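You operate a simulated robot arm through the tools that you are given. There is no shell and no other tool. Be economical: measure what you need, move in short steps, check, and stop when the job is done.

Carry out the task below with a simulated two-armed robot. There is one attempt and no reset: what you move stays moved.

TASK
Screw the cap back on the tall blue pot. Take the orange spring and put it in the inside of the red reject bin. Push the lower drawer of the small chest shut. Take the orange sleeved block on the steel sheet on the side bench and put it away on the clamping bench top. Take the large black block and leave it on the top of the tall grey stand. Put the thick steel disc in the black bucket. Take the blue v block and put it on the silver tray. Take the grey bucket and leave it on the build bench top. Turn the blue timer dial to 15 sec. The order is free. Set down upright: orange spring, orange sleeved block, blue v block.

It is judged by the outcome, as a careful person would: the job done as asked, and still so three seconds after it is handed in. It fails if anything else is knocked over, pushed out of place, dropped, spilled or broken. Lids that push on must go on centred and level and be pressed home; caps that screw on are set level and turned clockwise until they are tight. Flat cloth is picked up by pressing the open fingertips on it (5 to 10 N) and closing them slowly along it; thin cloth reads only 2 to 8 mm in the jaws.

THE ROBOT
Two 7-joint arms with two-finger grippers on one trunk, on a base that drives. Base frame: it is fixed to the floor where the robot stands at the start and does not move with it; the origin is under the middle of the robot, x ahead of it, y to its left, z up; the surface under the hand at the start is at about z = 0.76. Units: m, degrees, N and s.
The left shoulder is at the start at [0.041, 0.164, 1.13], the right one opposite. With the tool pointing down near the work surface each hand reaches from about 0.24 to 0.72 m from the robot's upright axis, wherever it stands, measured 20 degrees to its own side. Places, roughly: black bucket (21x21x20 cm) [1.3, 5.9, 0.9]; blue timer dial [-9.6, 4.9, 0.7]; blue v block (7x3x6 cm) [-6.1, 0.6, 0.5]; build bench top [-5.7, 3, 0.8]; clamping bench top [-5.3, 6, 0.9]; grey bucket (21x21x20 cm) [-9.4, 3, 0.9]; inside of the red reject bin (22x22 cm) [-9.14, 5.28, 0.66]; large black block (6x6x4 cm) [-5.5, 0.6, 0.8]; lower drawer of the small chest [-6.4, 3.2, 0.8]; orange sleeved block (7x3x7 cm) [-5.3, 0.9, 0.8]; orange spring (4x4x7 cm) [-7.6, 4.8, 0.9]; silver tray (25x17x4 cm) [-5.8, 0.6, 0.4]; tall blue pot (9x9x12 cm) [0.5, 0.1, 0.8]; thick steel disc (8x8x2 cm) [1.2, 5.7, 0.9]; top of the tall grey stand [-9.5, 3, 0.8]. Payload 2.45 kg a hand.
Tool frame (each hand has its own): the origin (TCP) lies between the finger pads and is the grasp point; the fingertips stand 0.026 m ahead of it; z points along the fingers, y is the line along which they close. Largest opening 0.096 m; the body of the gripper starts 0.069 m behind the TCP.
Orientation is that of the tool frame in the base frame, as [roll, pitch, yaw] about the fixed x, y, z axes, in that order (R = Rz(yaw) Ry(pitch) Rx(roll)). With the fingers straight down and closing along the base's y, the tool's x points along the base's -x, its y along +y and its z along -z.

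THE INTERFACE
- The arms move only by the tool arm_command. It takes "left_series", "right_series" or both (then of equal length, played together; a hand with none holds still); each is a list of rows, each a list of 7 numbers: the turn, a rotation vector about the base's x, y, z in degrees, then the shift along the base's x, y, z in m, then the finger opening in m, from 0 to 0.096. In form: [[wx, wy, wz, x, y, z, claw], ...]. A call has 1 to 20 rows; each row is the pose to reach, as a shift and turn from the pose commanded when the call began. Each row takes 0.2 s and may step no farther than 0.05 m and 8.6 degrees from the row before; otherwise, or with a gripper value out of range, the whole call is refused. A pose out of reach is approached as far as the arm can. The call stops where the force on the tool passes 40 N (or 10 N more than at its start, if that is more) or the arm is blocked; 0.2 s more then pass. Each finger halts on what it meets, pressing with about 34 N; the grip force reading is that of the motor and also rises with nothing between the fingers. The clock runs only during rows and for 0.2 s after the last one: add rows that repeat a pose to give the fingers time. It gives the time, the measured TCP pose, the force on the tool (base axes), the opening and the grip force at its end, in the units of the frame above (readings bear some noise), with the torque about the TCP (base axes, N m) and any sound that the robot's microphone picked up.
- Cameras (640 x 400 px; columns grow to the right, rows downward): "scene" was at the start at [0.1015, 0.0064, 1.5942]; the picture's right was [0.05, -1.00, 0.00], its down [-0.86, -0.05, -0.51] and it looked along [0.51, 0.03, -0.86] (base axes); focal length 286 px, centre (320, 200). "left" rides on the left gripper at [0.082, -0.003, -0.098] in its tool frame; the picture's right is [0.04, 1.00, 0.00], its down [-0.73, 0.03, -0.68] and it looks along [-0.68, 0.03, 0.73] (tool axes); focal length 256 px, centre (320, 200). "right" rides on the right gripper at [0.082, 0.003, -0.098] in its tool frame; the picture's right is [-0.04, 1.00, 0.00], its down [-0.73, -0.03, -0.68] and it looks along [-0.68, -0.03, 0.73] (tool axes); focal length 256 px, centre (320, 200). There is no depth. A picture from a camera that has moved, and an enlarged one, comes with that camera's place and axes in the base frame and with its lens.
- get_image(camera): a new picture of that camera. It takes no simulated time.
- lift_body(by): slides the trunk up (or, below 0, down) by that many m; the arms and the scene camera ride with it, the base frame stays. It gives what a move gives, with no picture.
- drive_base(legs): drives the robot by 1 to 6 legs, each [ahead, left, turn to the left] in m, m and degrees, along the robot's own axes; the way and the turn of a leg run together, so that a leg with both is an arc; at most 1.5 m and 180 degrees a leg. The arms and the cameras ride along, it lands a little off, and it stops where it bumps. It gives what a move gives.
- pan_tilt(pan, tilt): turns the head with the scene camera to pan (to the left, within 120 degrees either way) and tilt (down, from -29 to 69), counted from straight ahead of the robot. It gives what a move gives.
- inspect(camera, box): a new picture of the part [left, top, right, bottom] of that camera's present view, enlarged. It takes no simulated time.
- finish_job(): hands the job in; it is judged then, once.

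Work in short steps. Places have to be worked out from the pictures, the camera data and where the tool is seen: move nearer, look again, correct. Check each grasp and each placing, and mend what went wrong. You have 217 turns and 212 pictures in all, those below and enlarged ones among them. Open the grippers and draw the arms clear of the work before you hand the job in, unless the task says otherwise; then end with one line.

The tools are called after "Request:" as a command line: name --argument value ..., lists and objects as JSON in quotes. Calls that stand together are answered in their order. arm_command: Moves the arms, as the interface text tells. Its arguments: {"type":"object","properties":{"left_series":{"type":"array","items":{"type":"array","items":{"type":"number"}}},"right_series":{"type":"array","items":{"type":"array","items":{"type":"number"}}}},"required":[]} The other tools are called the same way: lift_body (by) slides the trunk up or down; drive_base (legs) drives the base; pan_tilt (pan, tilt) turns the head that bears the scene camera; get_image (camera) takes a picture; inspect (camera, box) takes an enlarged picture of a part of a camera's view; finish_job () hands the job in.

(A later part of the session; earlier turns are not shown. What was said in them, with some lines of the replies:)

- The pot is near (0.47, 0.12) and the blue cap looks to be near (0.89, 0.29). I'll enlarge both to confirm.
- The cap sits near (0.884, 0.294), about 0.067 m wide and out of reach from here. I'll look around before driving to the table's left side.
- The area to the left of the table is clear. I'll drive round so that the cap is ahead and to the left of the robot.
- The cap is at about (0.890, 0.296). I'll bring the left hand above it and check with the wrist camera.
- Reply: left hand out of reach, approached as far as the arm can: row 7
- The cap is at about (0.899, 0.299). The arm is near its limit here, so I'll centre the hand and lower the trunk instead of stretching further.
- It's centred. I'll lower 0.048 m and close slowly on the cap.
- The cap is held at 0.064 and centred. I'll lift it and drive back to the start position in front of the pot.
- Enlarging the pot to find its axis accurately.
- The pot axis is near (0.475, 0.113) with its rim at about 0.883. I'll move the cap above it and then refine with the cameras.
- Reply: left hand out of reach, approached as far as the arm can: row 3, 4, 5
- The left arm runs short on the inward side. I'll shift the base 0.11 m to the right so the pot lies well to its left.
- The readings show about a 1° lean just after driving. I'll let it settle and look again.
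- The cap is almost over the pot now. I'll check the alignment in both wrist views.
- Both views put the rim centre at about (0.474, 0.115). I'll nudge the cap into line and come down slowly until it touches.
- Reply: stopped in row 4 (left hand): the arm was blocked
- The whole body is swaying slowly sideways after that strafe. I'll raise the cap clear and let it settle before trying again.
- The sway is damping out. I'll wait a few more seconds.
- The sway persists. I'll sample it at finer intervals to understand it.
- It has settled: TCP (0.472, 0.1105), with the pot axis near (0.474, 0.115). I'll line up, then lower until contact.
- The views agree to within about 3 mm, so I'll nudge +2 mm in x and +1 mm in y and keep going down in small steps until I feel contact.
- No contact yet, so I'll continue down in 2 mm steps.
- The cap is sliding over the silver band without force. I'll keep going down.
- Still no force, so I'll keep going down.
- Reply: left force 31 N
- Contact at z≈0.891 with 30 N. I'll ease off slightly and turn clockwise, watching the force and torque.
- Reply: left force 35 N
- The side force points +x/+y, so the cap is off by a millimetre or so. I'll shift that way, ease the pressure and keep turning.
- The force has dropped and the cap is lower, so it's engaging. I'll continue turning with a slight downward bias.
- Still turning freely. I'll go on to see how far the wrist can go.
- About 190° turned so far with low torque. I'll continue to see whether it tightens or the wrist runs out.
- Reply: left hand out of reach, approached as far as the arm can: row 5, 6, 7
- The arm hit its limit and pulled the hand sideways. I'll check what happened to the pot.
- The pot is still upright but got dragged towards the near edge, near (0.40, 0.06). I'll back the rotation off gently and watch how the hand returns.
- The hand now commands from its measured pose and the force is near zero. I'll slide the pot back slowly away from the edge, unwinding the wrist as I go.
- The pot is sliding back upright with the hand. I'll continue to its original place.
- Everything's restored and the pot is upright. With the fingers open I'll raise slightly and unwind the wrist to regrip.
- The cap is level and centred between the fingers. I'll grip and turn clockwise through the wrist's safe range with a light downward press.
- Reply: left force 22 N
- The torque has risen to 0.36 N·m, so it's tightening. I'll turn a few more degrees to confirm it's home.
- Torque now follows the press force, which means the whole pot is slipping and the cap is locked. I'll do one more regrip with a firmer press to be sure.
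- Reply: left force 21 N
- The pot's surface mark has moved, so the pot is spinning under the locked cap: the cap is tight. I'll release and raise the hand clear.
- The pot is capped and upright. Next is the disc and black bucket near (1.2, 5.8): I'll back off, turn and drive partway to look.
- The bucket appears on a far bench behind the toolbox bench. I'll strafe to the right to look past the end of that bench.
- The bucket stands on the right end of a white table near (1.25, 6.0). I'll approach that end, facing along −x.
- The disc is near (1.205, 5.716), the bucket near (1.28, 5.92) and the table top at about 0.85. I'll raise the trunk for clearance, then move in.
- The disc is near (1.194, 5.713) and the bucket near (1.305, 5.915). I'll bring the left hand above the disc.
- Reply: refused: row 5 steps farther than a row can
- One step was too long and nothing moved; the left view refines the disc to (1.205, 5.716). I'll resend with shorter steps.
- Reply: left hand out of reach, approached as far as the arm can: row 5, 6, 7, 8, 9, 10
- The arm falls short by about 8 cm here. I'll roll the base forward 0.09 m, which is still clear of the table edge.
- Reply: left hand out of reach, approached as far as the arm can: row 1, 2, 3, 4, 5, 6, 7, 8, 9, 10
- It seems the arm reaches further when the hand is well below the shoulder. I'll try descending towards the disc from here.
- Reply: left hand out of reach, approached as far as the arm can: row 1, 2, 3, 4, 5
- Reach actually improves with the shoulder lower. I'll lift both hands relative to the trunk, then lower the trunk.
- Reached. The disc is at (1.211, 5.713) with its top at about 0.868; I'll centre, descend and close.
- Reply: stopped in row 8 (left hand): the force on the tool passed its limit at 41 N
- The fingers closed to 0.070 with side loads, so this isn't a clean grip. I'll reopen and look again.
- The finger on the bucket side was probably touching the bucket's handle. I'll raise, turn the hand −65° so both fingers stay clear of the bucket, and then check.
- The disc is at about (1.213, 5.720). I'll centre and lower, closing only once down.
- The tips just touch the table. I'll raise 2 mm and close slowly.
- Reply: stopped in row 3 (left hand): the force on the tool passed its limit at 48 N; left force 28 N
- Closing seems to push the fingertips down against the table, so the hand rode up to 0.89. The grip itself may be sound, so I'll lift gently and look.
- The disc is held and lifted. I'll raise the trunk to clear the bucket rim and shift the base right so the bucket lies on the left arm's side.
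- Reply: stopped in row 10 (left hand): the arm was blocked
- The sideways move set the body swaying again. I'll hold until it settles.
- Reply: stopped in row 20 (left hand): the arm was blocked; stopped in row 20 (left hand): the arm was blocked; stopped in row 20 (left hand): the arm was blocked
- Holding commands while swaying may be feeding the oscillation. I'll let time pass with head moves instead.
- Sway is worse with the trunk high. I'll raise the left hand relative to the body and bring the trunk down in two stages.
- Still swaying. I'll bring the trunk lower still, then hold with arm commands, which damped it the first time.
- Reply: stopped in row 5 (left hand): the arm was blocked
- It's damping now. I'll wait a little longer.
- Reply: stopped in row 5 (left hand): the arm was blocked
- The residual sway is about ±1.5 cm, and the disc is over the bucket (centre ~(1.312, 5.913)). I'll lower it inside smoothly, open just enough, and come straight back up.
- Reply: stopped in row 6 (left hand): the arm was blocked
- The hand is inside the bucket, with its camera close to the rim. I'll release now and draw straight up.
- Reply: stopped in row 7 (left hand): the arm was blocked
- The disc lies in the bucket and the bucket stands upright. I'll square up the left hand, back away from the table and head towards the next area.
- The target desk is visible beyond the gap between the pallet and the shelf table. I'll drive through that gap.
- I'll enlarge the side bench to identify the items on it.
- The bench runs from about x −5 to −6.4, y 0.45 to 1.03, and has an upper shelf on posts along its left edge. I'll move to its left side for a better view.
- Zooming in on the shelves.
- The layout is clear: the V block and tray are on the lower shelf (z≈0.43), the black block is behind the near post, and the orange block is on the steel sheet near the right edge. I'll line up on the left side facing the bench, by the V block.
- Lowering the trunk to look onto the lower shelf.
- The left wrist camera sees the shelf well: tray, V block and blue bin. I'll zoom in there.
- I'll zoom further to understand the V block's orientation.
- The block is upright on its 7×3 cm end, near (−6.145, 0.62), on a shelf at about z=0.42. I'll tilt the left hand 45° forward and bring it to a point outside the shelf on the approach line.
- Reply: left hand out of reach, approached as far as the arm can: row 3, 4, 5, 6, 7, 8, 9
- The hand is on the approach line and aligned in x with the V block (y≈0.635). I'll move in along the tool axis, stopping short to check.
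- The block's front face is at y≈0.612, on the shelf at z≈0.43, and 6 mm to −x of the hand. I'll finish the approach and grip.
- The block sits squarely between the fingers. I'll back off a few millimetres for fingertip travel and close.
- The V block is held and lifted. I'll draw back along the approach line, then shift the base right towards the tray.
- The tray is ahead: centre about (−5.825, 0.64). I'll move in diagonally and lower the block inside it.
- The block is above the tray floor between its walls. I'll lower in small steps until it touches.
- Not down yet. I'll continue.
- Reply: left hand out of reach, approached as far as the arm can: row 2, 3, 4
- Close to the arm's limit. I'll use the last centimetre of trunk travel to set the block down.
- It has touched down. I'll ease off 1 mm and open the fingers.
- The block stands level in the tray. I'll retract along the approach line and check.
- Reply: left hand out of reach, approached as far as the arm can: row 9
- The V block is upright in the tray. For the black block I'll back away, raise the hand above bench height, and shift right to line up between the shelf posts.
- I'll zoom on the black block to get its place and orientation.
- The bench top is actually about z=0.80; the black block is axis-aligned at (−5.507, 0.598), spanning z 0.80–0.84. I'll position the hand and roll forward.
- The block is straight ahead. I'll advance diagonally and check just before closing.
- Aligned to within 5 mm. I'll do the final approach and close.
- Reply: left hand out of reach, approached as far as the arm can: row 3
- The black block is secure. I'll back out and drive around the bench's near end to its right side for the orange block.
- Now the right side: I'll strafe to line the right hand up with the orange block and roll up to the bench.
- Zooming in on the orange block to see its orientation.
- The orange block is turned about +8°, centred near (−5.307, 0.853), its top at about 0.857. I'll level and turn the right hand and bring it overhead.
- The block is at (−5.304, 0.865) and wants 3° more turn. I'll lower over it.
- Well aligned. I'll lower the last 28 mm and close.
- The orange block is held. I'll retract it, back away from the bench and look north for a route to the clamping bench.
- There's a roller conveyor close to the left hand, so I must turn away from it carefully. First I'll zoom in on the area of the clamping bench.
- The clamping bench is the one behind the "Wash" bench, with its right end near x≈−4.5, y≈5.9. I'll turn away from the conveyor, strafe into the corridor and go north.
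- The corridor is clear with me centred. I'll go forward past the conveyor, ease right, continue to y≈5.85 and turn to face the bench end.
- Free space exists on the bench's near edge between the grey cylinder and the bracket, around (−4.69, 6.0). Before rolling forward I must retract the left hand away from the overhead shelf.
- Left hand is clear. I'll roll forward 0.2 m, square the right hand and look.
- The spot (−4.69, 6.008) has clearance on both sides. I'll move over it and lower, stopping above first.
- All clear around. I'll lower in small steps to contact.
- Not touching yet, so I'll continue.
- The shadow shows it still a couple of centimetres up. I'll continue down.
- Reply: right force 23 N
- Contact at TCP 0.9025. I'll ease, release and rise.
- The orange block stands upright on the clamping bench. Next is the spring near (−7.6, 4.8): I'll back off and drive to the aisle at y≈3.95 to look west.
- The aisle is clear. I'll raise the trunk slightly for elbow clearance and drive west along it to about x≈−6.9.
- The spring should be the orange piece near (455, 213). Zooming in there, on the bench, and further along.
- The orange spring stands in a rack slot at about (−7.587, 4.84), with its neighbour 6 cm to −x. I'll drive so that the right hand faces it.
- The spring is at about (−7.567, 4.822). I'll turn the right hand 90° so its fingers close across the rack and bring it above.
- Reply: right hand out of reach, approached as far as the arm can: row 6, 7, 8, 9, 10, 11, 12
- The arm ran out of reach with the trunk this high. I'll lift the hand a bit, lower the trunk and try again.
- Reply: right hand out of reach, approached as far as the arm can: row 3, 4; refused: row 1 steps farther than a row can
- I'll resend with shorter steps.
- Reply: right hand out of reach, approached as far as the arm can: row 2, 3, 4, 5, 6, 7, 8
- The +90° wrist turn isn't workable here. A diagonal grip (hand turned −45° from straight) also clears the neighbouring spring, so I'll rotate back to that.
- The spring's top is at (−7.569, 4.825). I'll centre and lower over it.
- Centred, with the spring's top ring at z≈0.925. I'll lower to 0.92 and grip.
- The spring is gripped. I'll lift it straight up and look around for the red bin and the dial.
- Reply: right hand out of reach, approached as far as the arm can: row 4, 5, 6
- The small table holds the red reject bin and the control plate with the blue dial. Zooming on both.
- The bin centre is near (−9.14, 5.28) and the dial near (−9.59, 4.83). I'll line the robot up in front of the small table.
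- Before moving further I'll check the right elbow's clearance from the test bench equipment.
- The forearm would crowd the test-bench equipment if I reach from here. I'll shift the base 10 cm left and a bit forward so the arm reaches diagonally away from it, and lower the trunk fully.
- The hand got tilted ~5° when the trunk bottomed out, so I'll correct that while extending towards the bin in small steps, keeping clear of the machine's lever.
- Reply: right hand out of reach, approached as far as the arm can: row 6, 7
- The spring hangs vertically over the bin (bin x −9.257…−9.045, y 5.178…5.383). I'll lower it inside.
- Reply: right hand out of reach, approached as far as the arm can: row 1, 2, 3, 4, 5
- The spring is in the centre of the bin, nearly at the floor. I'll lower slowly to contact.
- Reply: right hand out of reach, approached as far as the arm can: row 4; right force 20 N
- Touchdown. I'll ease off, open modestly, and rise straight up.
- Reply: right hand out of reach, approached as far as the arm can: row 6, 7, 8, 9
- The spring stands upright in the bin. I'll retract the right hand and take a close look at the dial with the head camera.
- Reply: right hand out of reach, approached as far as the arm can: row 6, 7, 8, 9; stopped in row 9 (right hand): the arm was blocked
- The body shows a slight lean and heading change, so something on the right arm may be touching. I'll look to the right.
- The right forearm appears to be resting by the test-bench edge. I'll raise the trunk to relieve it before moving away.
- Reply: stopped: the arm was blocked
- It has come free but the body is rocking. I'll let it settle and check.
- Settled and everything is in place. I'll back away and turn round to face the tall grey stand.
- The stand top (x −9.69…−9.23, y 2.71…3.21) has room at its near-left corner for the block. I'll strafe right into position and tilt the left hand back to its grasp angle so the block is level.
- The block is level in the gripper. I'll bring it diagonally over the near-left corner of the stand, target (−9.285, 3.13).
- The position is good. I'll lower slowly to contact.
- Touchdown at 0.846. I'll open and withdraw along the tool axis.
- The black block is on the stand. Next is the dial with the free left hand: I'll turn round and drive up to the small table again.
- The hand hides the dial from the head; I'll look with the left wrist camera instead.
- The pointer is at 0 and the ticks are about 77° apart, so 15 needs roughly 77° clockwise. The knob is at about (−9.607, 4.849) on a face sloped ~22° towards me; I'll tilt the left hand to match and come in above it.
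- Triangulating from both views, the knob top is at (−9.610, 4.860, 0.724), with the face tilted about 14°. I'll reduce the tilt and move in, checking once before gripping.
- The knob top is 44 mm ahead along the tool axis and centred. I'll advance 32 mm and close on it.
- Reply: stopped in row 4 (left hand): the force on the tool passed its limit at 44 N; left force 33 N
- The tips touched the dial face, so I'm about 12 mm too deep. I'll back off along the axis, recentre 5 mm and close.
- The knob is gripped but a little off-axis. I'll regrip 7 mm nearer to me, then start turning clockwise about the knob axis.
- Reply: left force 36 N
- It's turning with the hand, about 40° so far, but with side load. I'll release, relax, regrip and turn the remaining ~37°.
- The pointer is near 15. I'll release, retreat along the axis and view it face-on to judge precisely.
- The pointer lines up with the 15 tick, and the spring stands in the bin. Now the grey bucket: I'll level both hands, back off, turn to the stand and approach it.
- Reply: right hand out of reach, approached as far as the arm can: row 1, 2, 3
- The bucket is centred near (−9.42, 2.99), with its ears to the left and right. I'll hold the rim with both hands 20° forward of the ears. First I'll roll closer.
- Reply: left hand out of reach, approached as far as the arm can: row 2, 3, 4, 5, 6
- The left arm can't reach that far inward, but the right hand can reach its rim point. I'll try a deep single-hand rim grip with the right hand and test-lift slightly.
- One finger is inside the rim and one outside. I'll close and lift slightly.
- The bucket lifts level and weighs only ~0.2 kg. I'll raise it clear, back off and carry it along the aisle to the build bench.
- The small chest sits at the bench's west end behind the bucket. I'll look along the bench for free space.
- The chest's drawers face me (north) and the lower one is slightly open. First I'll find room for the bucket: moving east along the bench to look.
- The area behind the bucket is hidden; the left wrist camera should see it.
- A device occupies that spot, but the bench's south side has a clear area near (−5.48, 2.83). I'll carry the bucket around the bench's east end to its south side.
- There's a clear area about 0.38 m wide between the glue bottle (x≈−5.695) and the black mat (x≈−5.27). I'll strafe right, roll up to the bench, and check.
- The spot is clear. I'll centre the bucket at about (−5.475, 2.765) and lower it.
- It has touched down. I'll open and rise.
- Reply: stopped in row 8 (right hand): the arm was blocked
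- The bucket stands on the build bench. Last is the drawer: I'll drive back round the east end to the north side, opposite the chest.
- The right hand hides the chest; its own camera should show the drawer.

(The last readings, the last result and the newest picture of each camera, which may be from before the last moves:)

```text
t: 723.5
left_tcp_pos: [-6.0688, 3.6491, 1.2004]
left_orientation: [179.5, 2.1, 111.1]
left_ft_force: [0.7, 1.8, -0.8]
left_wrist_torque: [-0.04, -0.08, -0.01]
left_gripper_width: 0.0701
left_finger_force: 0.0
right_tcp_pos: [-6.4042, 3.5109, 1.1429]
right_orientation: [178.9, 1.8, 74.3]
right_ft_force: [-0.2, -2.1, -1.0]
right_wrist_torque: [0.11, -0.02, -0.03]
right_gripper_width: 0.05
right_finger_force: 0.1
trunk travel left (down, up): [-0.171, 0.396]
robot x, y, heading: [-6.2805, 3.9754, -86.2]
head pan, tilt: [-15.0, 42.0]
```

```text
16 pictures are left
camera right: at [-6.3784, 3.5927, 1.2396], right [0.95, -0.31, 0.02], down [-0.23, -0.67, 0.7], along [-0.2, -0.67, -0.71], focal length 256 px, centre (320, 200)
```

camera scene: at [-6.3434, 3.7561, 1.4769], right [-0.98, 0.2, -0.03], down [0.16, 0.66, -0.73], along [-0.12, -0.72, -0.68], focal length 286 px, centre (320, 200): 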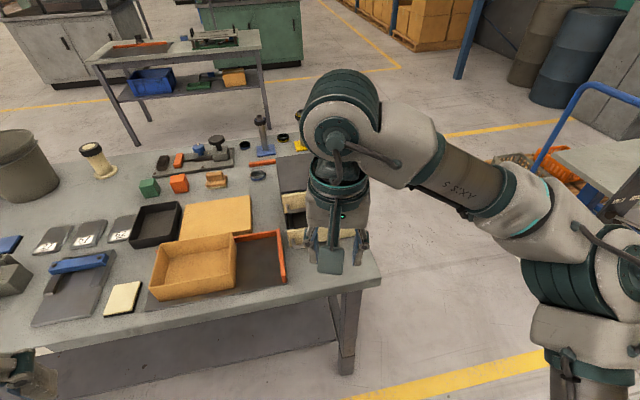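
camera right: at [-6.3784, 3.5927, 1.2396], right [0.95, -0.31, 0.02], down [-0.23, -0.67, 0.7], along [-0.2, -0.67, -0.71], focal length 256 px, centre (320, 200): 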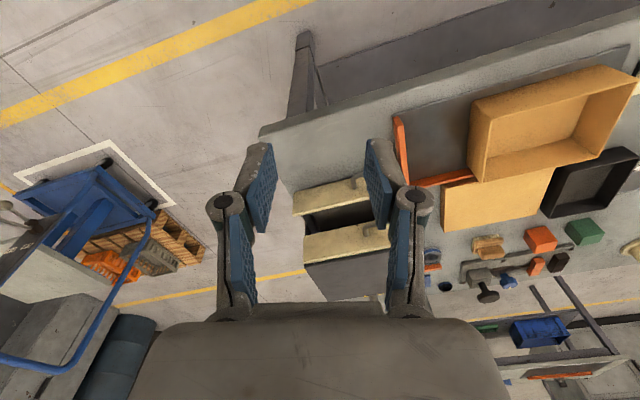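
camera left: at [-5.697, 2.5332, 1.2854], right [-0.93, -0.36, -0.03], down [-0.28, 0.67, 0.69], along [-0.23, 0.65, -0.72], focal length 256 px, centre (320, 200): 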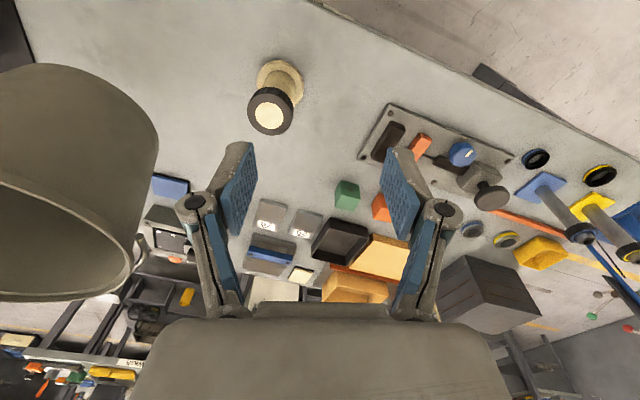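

The lower drawer front spans x −6.54…−6.38 at y≈3.243; closed it should sit at y≈3.17. I'll roll closer, close the fingers, tilt slightly forward and come down in front of it.

Request:
drive_base --legs '[[0, 0, -3.6], [0.15, 0, 0]]'

Request:
arm_command --right_series '[[-3, 0, 4, 0, 0, -0.03, 0.02], [-6, 0, 8, 0, 0, -0.06, 0.0], [-9, 0, 12, 0, 0, -0.09, 0.0], [-12, 0, 16, 0, 0, -0.12, 0.0], [-15, 0, 19, 0, 0, -0.15, 0.0], [-15, 0, 19, 0, 0, -0.18, 0.0]]'

Request:
get_image --camera "right"

```text
t: 725.4
left_tcp_pos: [-6.0594, 3.4882, 1.197]
left_orientation: [-179.4, 1.5, 107.8]
left_ft_force: [0.0, -0.7, -1.1]
left_wrist_torque: [0.02, -0.04, 0.04]
left_gripper_width: 0.0702
left_finger_force: 0.1
right_tcp_pos: [-6.4054, 3.372, 1.1469]
right_orientation: [179.7, 2.2, 71.0]
right_ft_force: [-0.5, -0.4, 0.3]
right_wrist_torque: [0.05, -0.05, 0.0]
right_gripper_width: 0.0501
right_finger_force: 0.1
trunk travel left (down, up): [-0.171, 0.396]
robot x, y, heading: [-6.2738, 3.8319, -89.5]
head pan, tilt: [-15.0, 42.0]
```

```text
t: 727.0
left_tcp_pos: [-6.0967, 3.497, 1.2041]
left_orientation: [179.4, 2.6, 107.6]
left_ft_force: [-1.5, -0.3, -0.3]
left_wrist_torque: [-0.02, -0.2, 0.03]
left_gripper_width: 0.0702
left_finger_force: 0.2
right_tcp_pos: [-6.4313, 3.3794, 0.9693]
right_orientation: [175.8, 18.0, 88.4]
right_ft_force: [-2.5, 0.0, -0.5]
right_wrist_torque: [0.07, -0.13, 0.05]
right_gripper_width: 0.0004
right_finger_force: 28.8
trunk travel left (down, up): [-0.171, 0.396]
robot x, y, heading: [-6.2898, 3.8302, -89.9]
head pan, tilt: [-15.0, 42.0]
stopped in row 6 (right hand): the arm was blocked; the commanded pose is now the measured one
```

```text
15 pictures are left
camera right: at [-6.4316, 3.4875, 1.0376], right [1.0, -0.04, 0.08], down [-0.09, -0.49, 0.87], along [0.0, -0.87, -0.49], focal length 256 px, centre (320, 200)
```

right: 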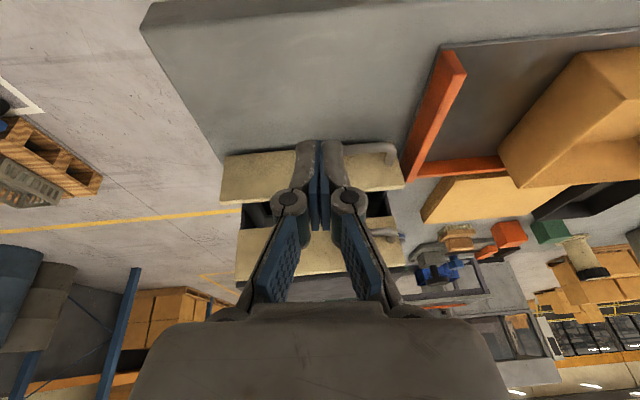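

The drawer front is centred at x≈−6.44, z 0.83–0.896. I'll lower the closed fingers in front of it and then push in −y in small steps.

Request:
arm_command --right_series '[[0, 0, 0, -0.008, -0.01, -0.03, 0.0], [0, 0, 0, -0.008, -0.02, -0.06, 0.0], [0, 0, 0, -0.008, -0.04, -0.08, 0.0], [0, 0, 0, -0.008, -0.07, -0.08, 0.0], [0, 0, 0, -0.008, -0.085, -0.08, 0.0], [0, 0, 0, -0.008, -0.1, -0.08, 0.0], [0, 0, 0, -0.008, -0.115, -0.08, 0.0], [0, 0, 0, -0.008, -0.13, -0.08, 0.0], [0, 0, 0, -0.008, -0.145, -0.08, 0.0], [0, 0, 0, -0.008, -0.16, -0.08, 0.0], [0, 0, 0, -0.008, -0.175, -0.08, 0.0], [0, 0, 0, -0.008, -0.19, -0.08, 0.0]]'

Request:
get_image --camera "right"

```text
t: 729.4
left_tcp_pos: [-6.1093, 3.5031, 1.2071]
left_orientation: [178.8, 3.1, 107.5]
left_ft_force: [-0.4, -0.1, -0.3]
left_wrist_torque: [-0.04, -0.08, 0.02]
left_gripper_width: 0.07
left_finger_force: 0.1
right_tcp_pos: [-6.4369, 3.2099, 0.8882]
right_orientation: [175.0, 17.3, 89.5]
right_ft_force: [-1.4, -0.1, 0.1]
right_wrist_torque: [0.01, -0.12, 0.02]
right_gripper_width: 0.0001
right_finger_force: 28.5
trunk travel left (down, up): [-0.171, 0.396]
robot x, y, heading: [-6.2888, 3.8321, -90.0]
head pan, tilt: [-15.0, 42.0]
stopped in row 12 (right hand): the force on the tool passed its limit at 77 N (the readings are from after the stop); the commanded pose is now the measured one
```

```text
14 pictures are left
camera right: at [-6.4401, 3.3184, 0.9576], right [1.0, -0.02, 0.1], down [-0.09, -0.5, 0.86], along [0.03, -0.87, -0.5], focal length 256 px, centre (320, 200)
```

right: 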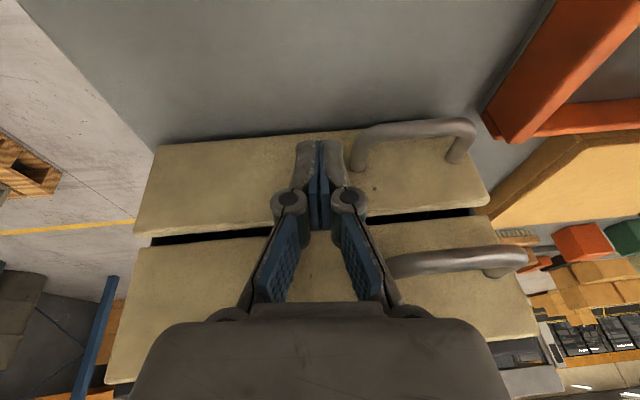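

A firm stop was reached. I'll zoom to see whether the lower front is flush with the upper one.

Request:
inspect --camera "right" --box '[100, 130, 300, 300]'

Request:
inspect --camera "right" --box '[340, 110, 540, 300]'

```text
2.35 times, centred on (200, 215) of right
camera zoom: at [-6.4401, 3.3184, 0.9576], right [1.0, -0.02, 0.1], down [-0.09, -0.5, 0.86], along [0.03, -0.87, -0.5], focal length 602 px, centre (602, 165)
```

zoom: 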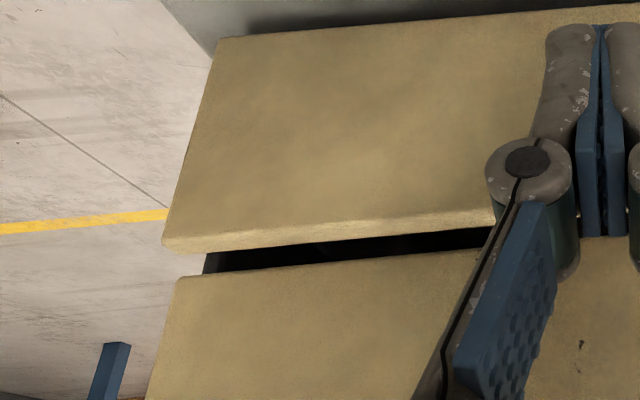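

```text
2.11 times, centred on (440, 205) of right
camera zoom: at [-6.4401, 3.3184, 0.9576], right [1.0, -0.02, 0.1], down [-0.09, -0.5, 0.86], along [0.03, -0.87, -0.5], focal length 539 px, centre (67, 190)
```

zoom: 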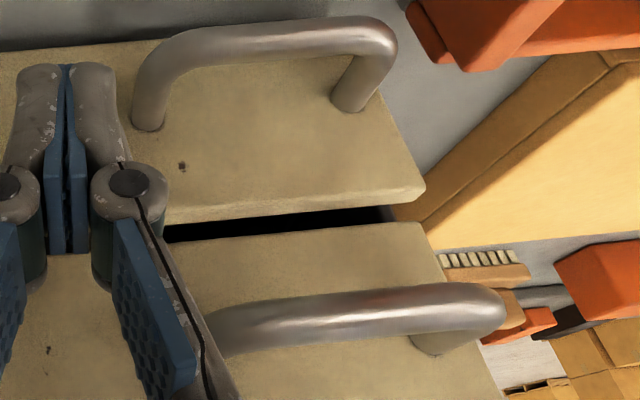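

The lower front is still ~8 mm proud; my finger link is meeting the upper drawer's handle. I'll back off, shift 5 cm left, and push again.

Request:
arm_command --right_series '[[0, 0, 0, 0, 0.03, 0, 0.0], [0, 0, 0, -0.03, 0.03, 0, 0.0], [0, 0, 0, -0.052, 0.03, -0.003, 0.0], [0, 0, 0, -0.052, 0.015, -0.003, 0.0], [0, 0, 0, -0.052, 0.005, -0.003, 0.0], [0, 0, 0, -0.052, -0.004, -0.003, 0.0], [0, 0, 0, -0.052, -0.012, -0.003, 0.0], [0, 0, 0, -0.052, -0.02, -0.003, 0.0], [0, 0, 0, -0.052, -0.028, -0.003, 0.0]]'

Request:
get_image --camera "right"

```text
t: 731.3
left_tcp_pos: [-6.0783, 3.5038, 1.2027]
left_orientation: [-179.5, 2.3, 107.7]
left_ft_force: [0.2, -0.8, -0.7]
left_wrist_torque: [0.08, 0.06, 0.01]
left_gripper_width: 0.0697
left_finger_force: 0.1
right_tcp_pos: [-6.464, 3.1964, 0.8879]
right_orientation: [176.7, 16.3, 90.8]
right_ft_force: [-15.9, 27.2, 2.1]
right_wrist_torque: [0.7, 0.47, -0.51]
right_gripper_width: 0.0003
right_finger_force: 27.9
trunk travel left (down, up): [-0.171, 0.396]
robot x, y, heading: [-6.2833, 3.8304, -90.1]
head pan, tilt: [-15.0, 42.0]
stopped in row 9 (right hand): the force on the tool passed its limit at 48 N (the readings are from after the stop); the commanded pose is now the measured one
```

```text
11 pictures are left
camera right: at [-6.4656, 3.3028, 0.9588], right [1.0, -0.01, 0.06], down [-0.06, -0.51, 0.86], along [0.02, -0.86, -0.51], focal length 256 px, centre (320, 200)
```

right: 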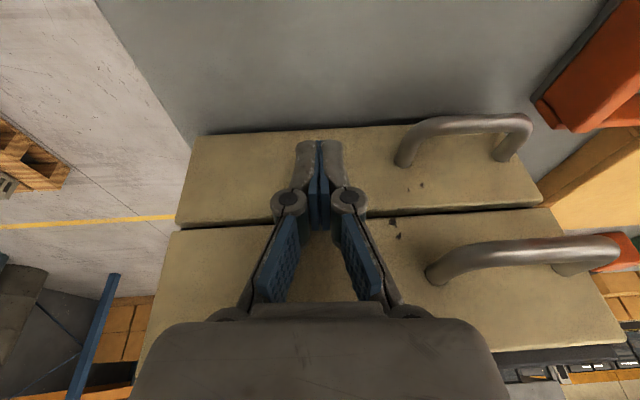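

The two drawer fronts are now flush. I'll withdraw the hand, back away, and take a final look.

Request:
arm_command --right_series '[[0, 0, 0, 0, 0.03, 0, 0.0], [0, 0, 0, 0, 0.07, 0.01, 0.0], [0, 0, 0, 0, 0.09, 0.05, 0.02], [0, 0, 0, 0, 0.1, 0.09, 0.05], [0, 0, 0, 0, 0.1, 0.13, 0.07], [0, 0, 0, 0, 0.1, 0.17, 0.08]]'

Request:
drive_base --legs '[[-0.2, 0, 0]]'

Request:
get_image --camera "right"

Request:
get_image --camera "scene"

```text
t: 732.7
left_tcp_pos: [-6.095, 3.5049, 1.2053]
left_orientation: [179.8, 2.8, 107.6]
left_ft_force: [0.1, 0.9, 0.2]
left_wrist_torque: [0.02, -0.06, 0.01]
left_gripper_width: 0.0699
left_finger_force: 0.0
right_tcp_pos: [-6.4774, 3.2975, 1.0567]
right_orientation: [175.8, 16.8, 90.6]
right_ft_force: [-0.8, -0.2, 0.0]
right_wrist_torque: [0.01, 0.01, 0.0]
right_gripper_width: 0.0797
right_finger_force: 0.1
trunk travel left (down, up): [-0.171, 0.396]
robot x, y, heading: [-6.2902, 3.8286, -90.0]
head pan, tilt: [-15.0, 42.0]
```

```text
t: 734.3
left_tcp_pos: [-6.0906, 3.7028, 1.204]
left_orientation: [-180.0, 2.8, 107.4]
left_ft_force: [0.1, -0.2, -0.7]
left_wrist_torque: [-0.04, -0.02, -0.01]
left_gripper_width: 0.0699
left_finger_force: 0.1
right_tcp_pos: [-6.4743, 3.4965, 1.0569]
right_orientation: [176.2, 16.8, 90.4]
right_ft_force: [-0.6, 0.3, -0.1]
right_wrist_torque: [-0.01, -0.07, 0.01]
right_gripper_width: 0.0797
right_finger_force: 0.0
trunk travel left (down, up): [-0.171, 0.396]
robot x, y, heading: [-6.2889, 4.0309, -90.0]
head pan, tilt: [-15.0, 42.0]
```

```text
10 pictures are left
camera right: at [-6.4762, 3.6038, 1.1276], right [1.0, -0.01, 0.08], down [-0.07, -0.51, 0.86], along [0.03, -0.86, -0.51], focal length 256 px, centre (320, 200)
```

right: 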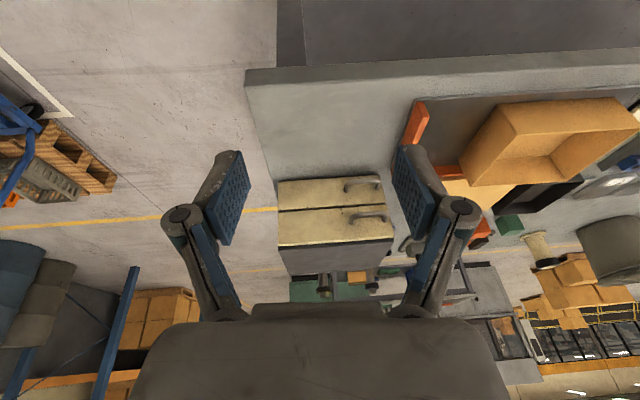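

```text
9 pictures are left
camera scene: at [-6.3141, 3.8125, 1.4796], right [-0.97, 0.26, 0.0], down [0.17, 0.65, -0.74], along [-0.19, -0.71, -0.67], focal length 286 px, centre (320, 200)
```

scene: 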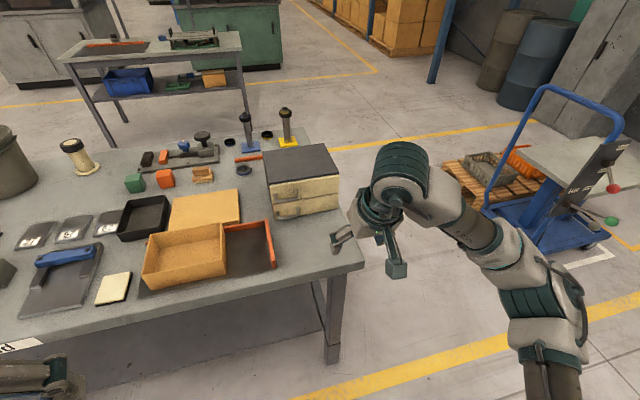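

Both drawers are shut flush, all nine tasks are done, the grippers are open and the arms are clear of the work. I'm handing in.

Request:
finish_job

```text
The job is handed in.
```

I finished all nine tasks and handed the job in. While I was tightening the cap, the arm ran out of wrist travel and dragged the tall blue pot about 9 cm towards the table edge. It stayed upright, and I slid it back to within a few millimetres of where it started.
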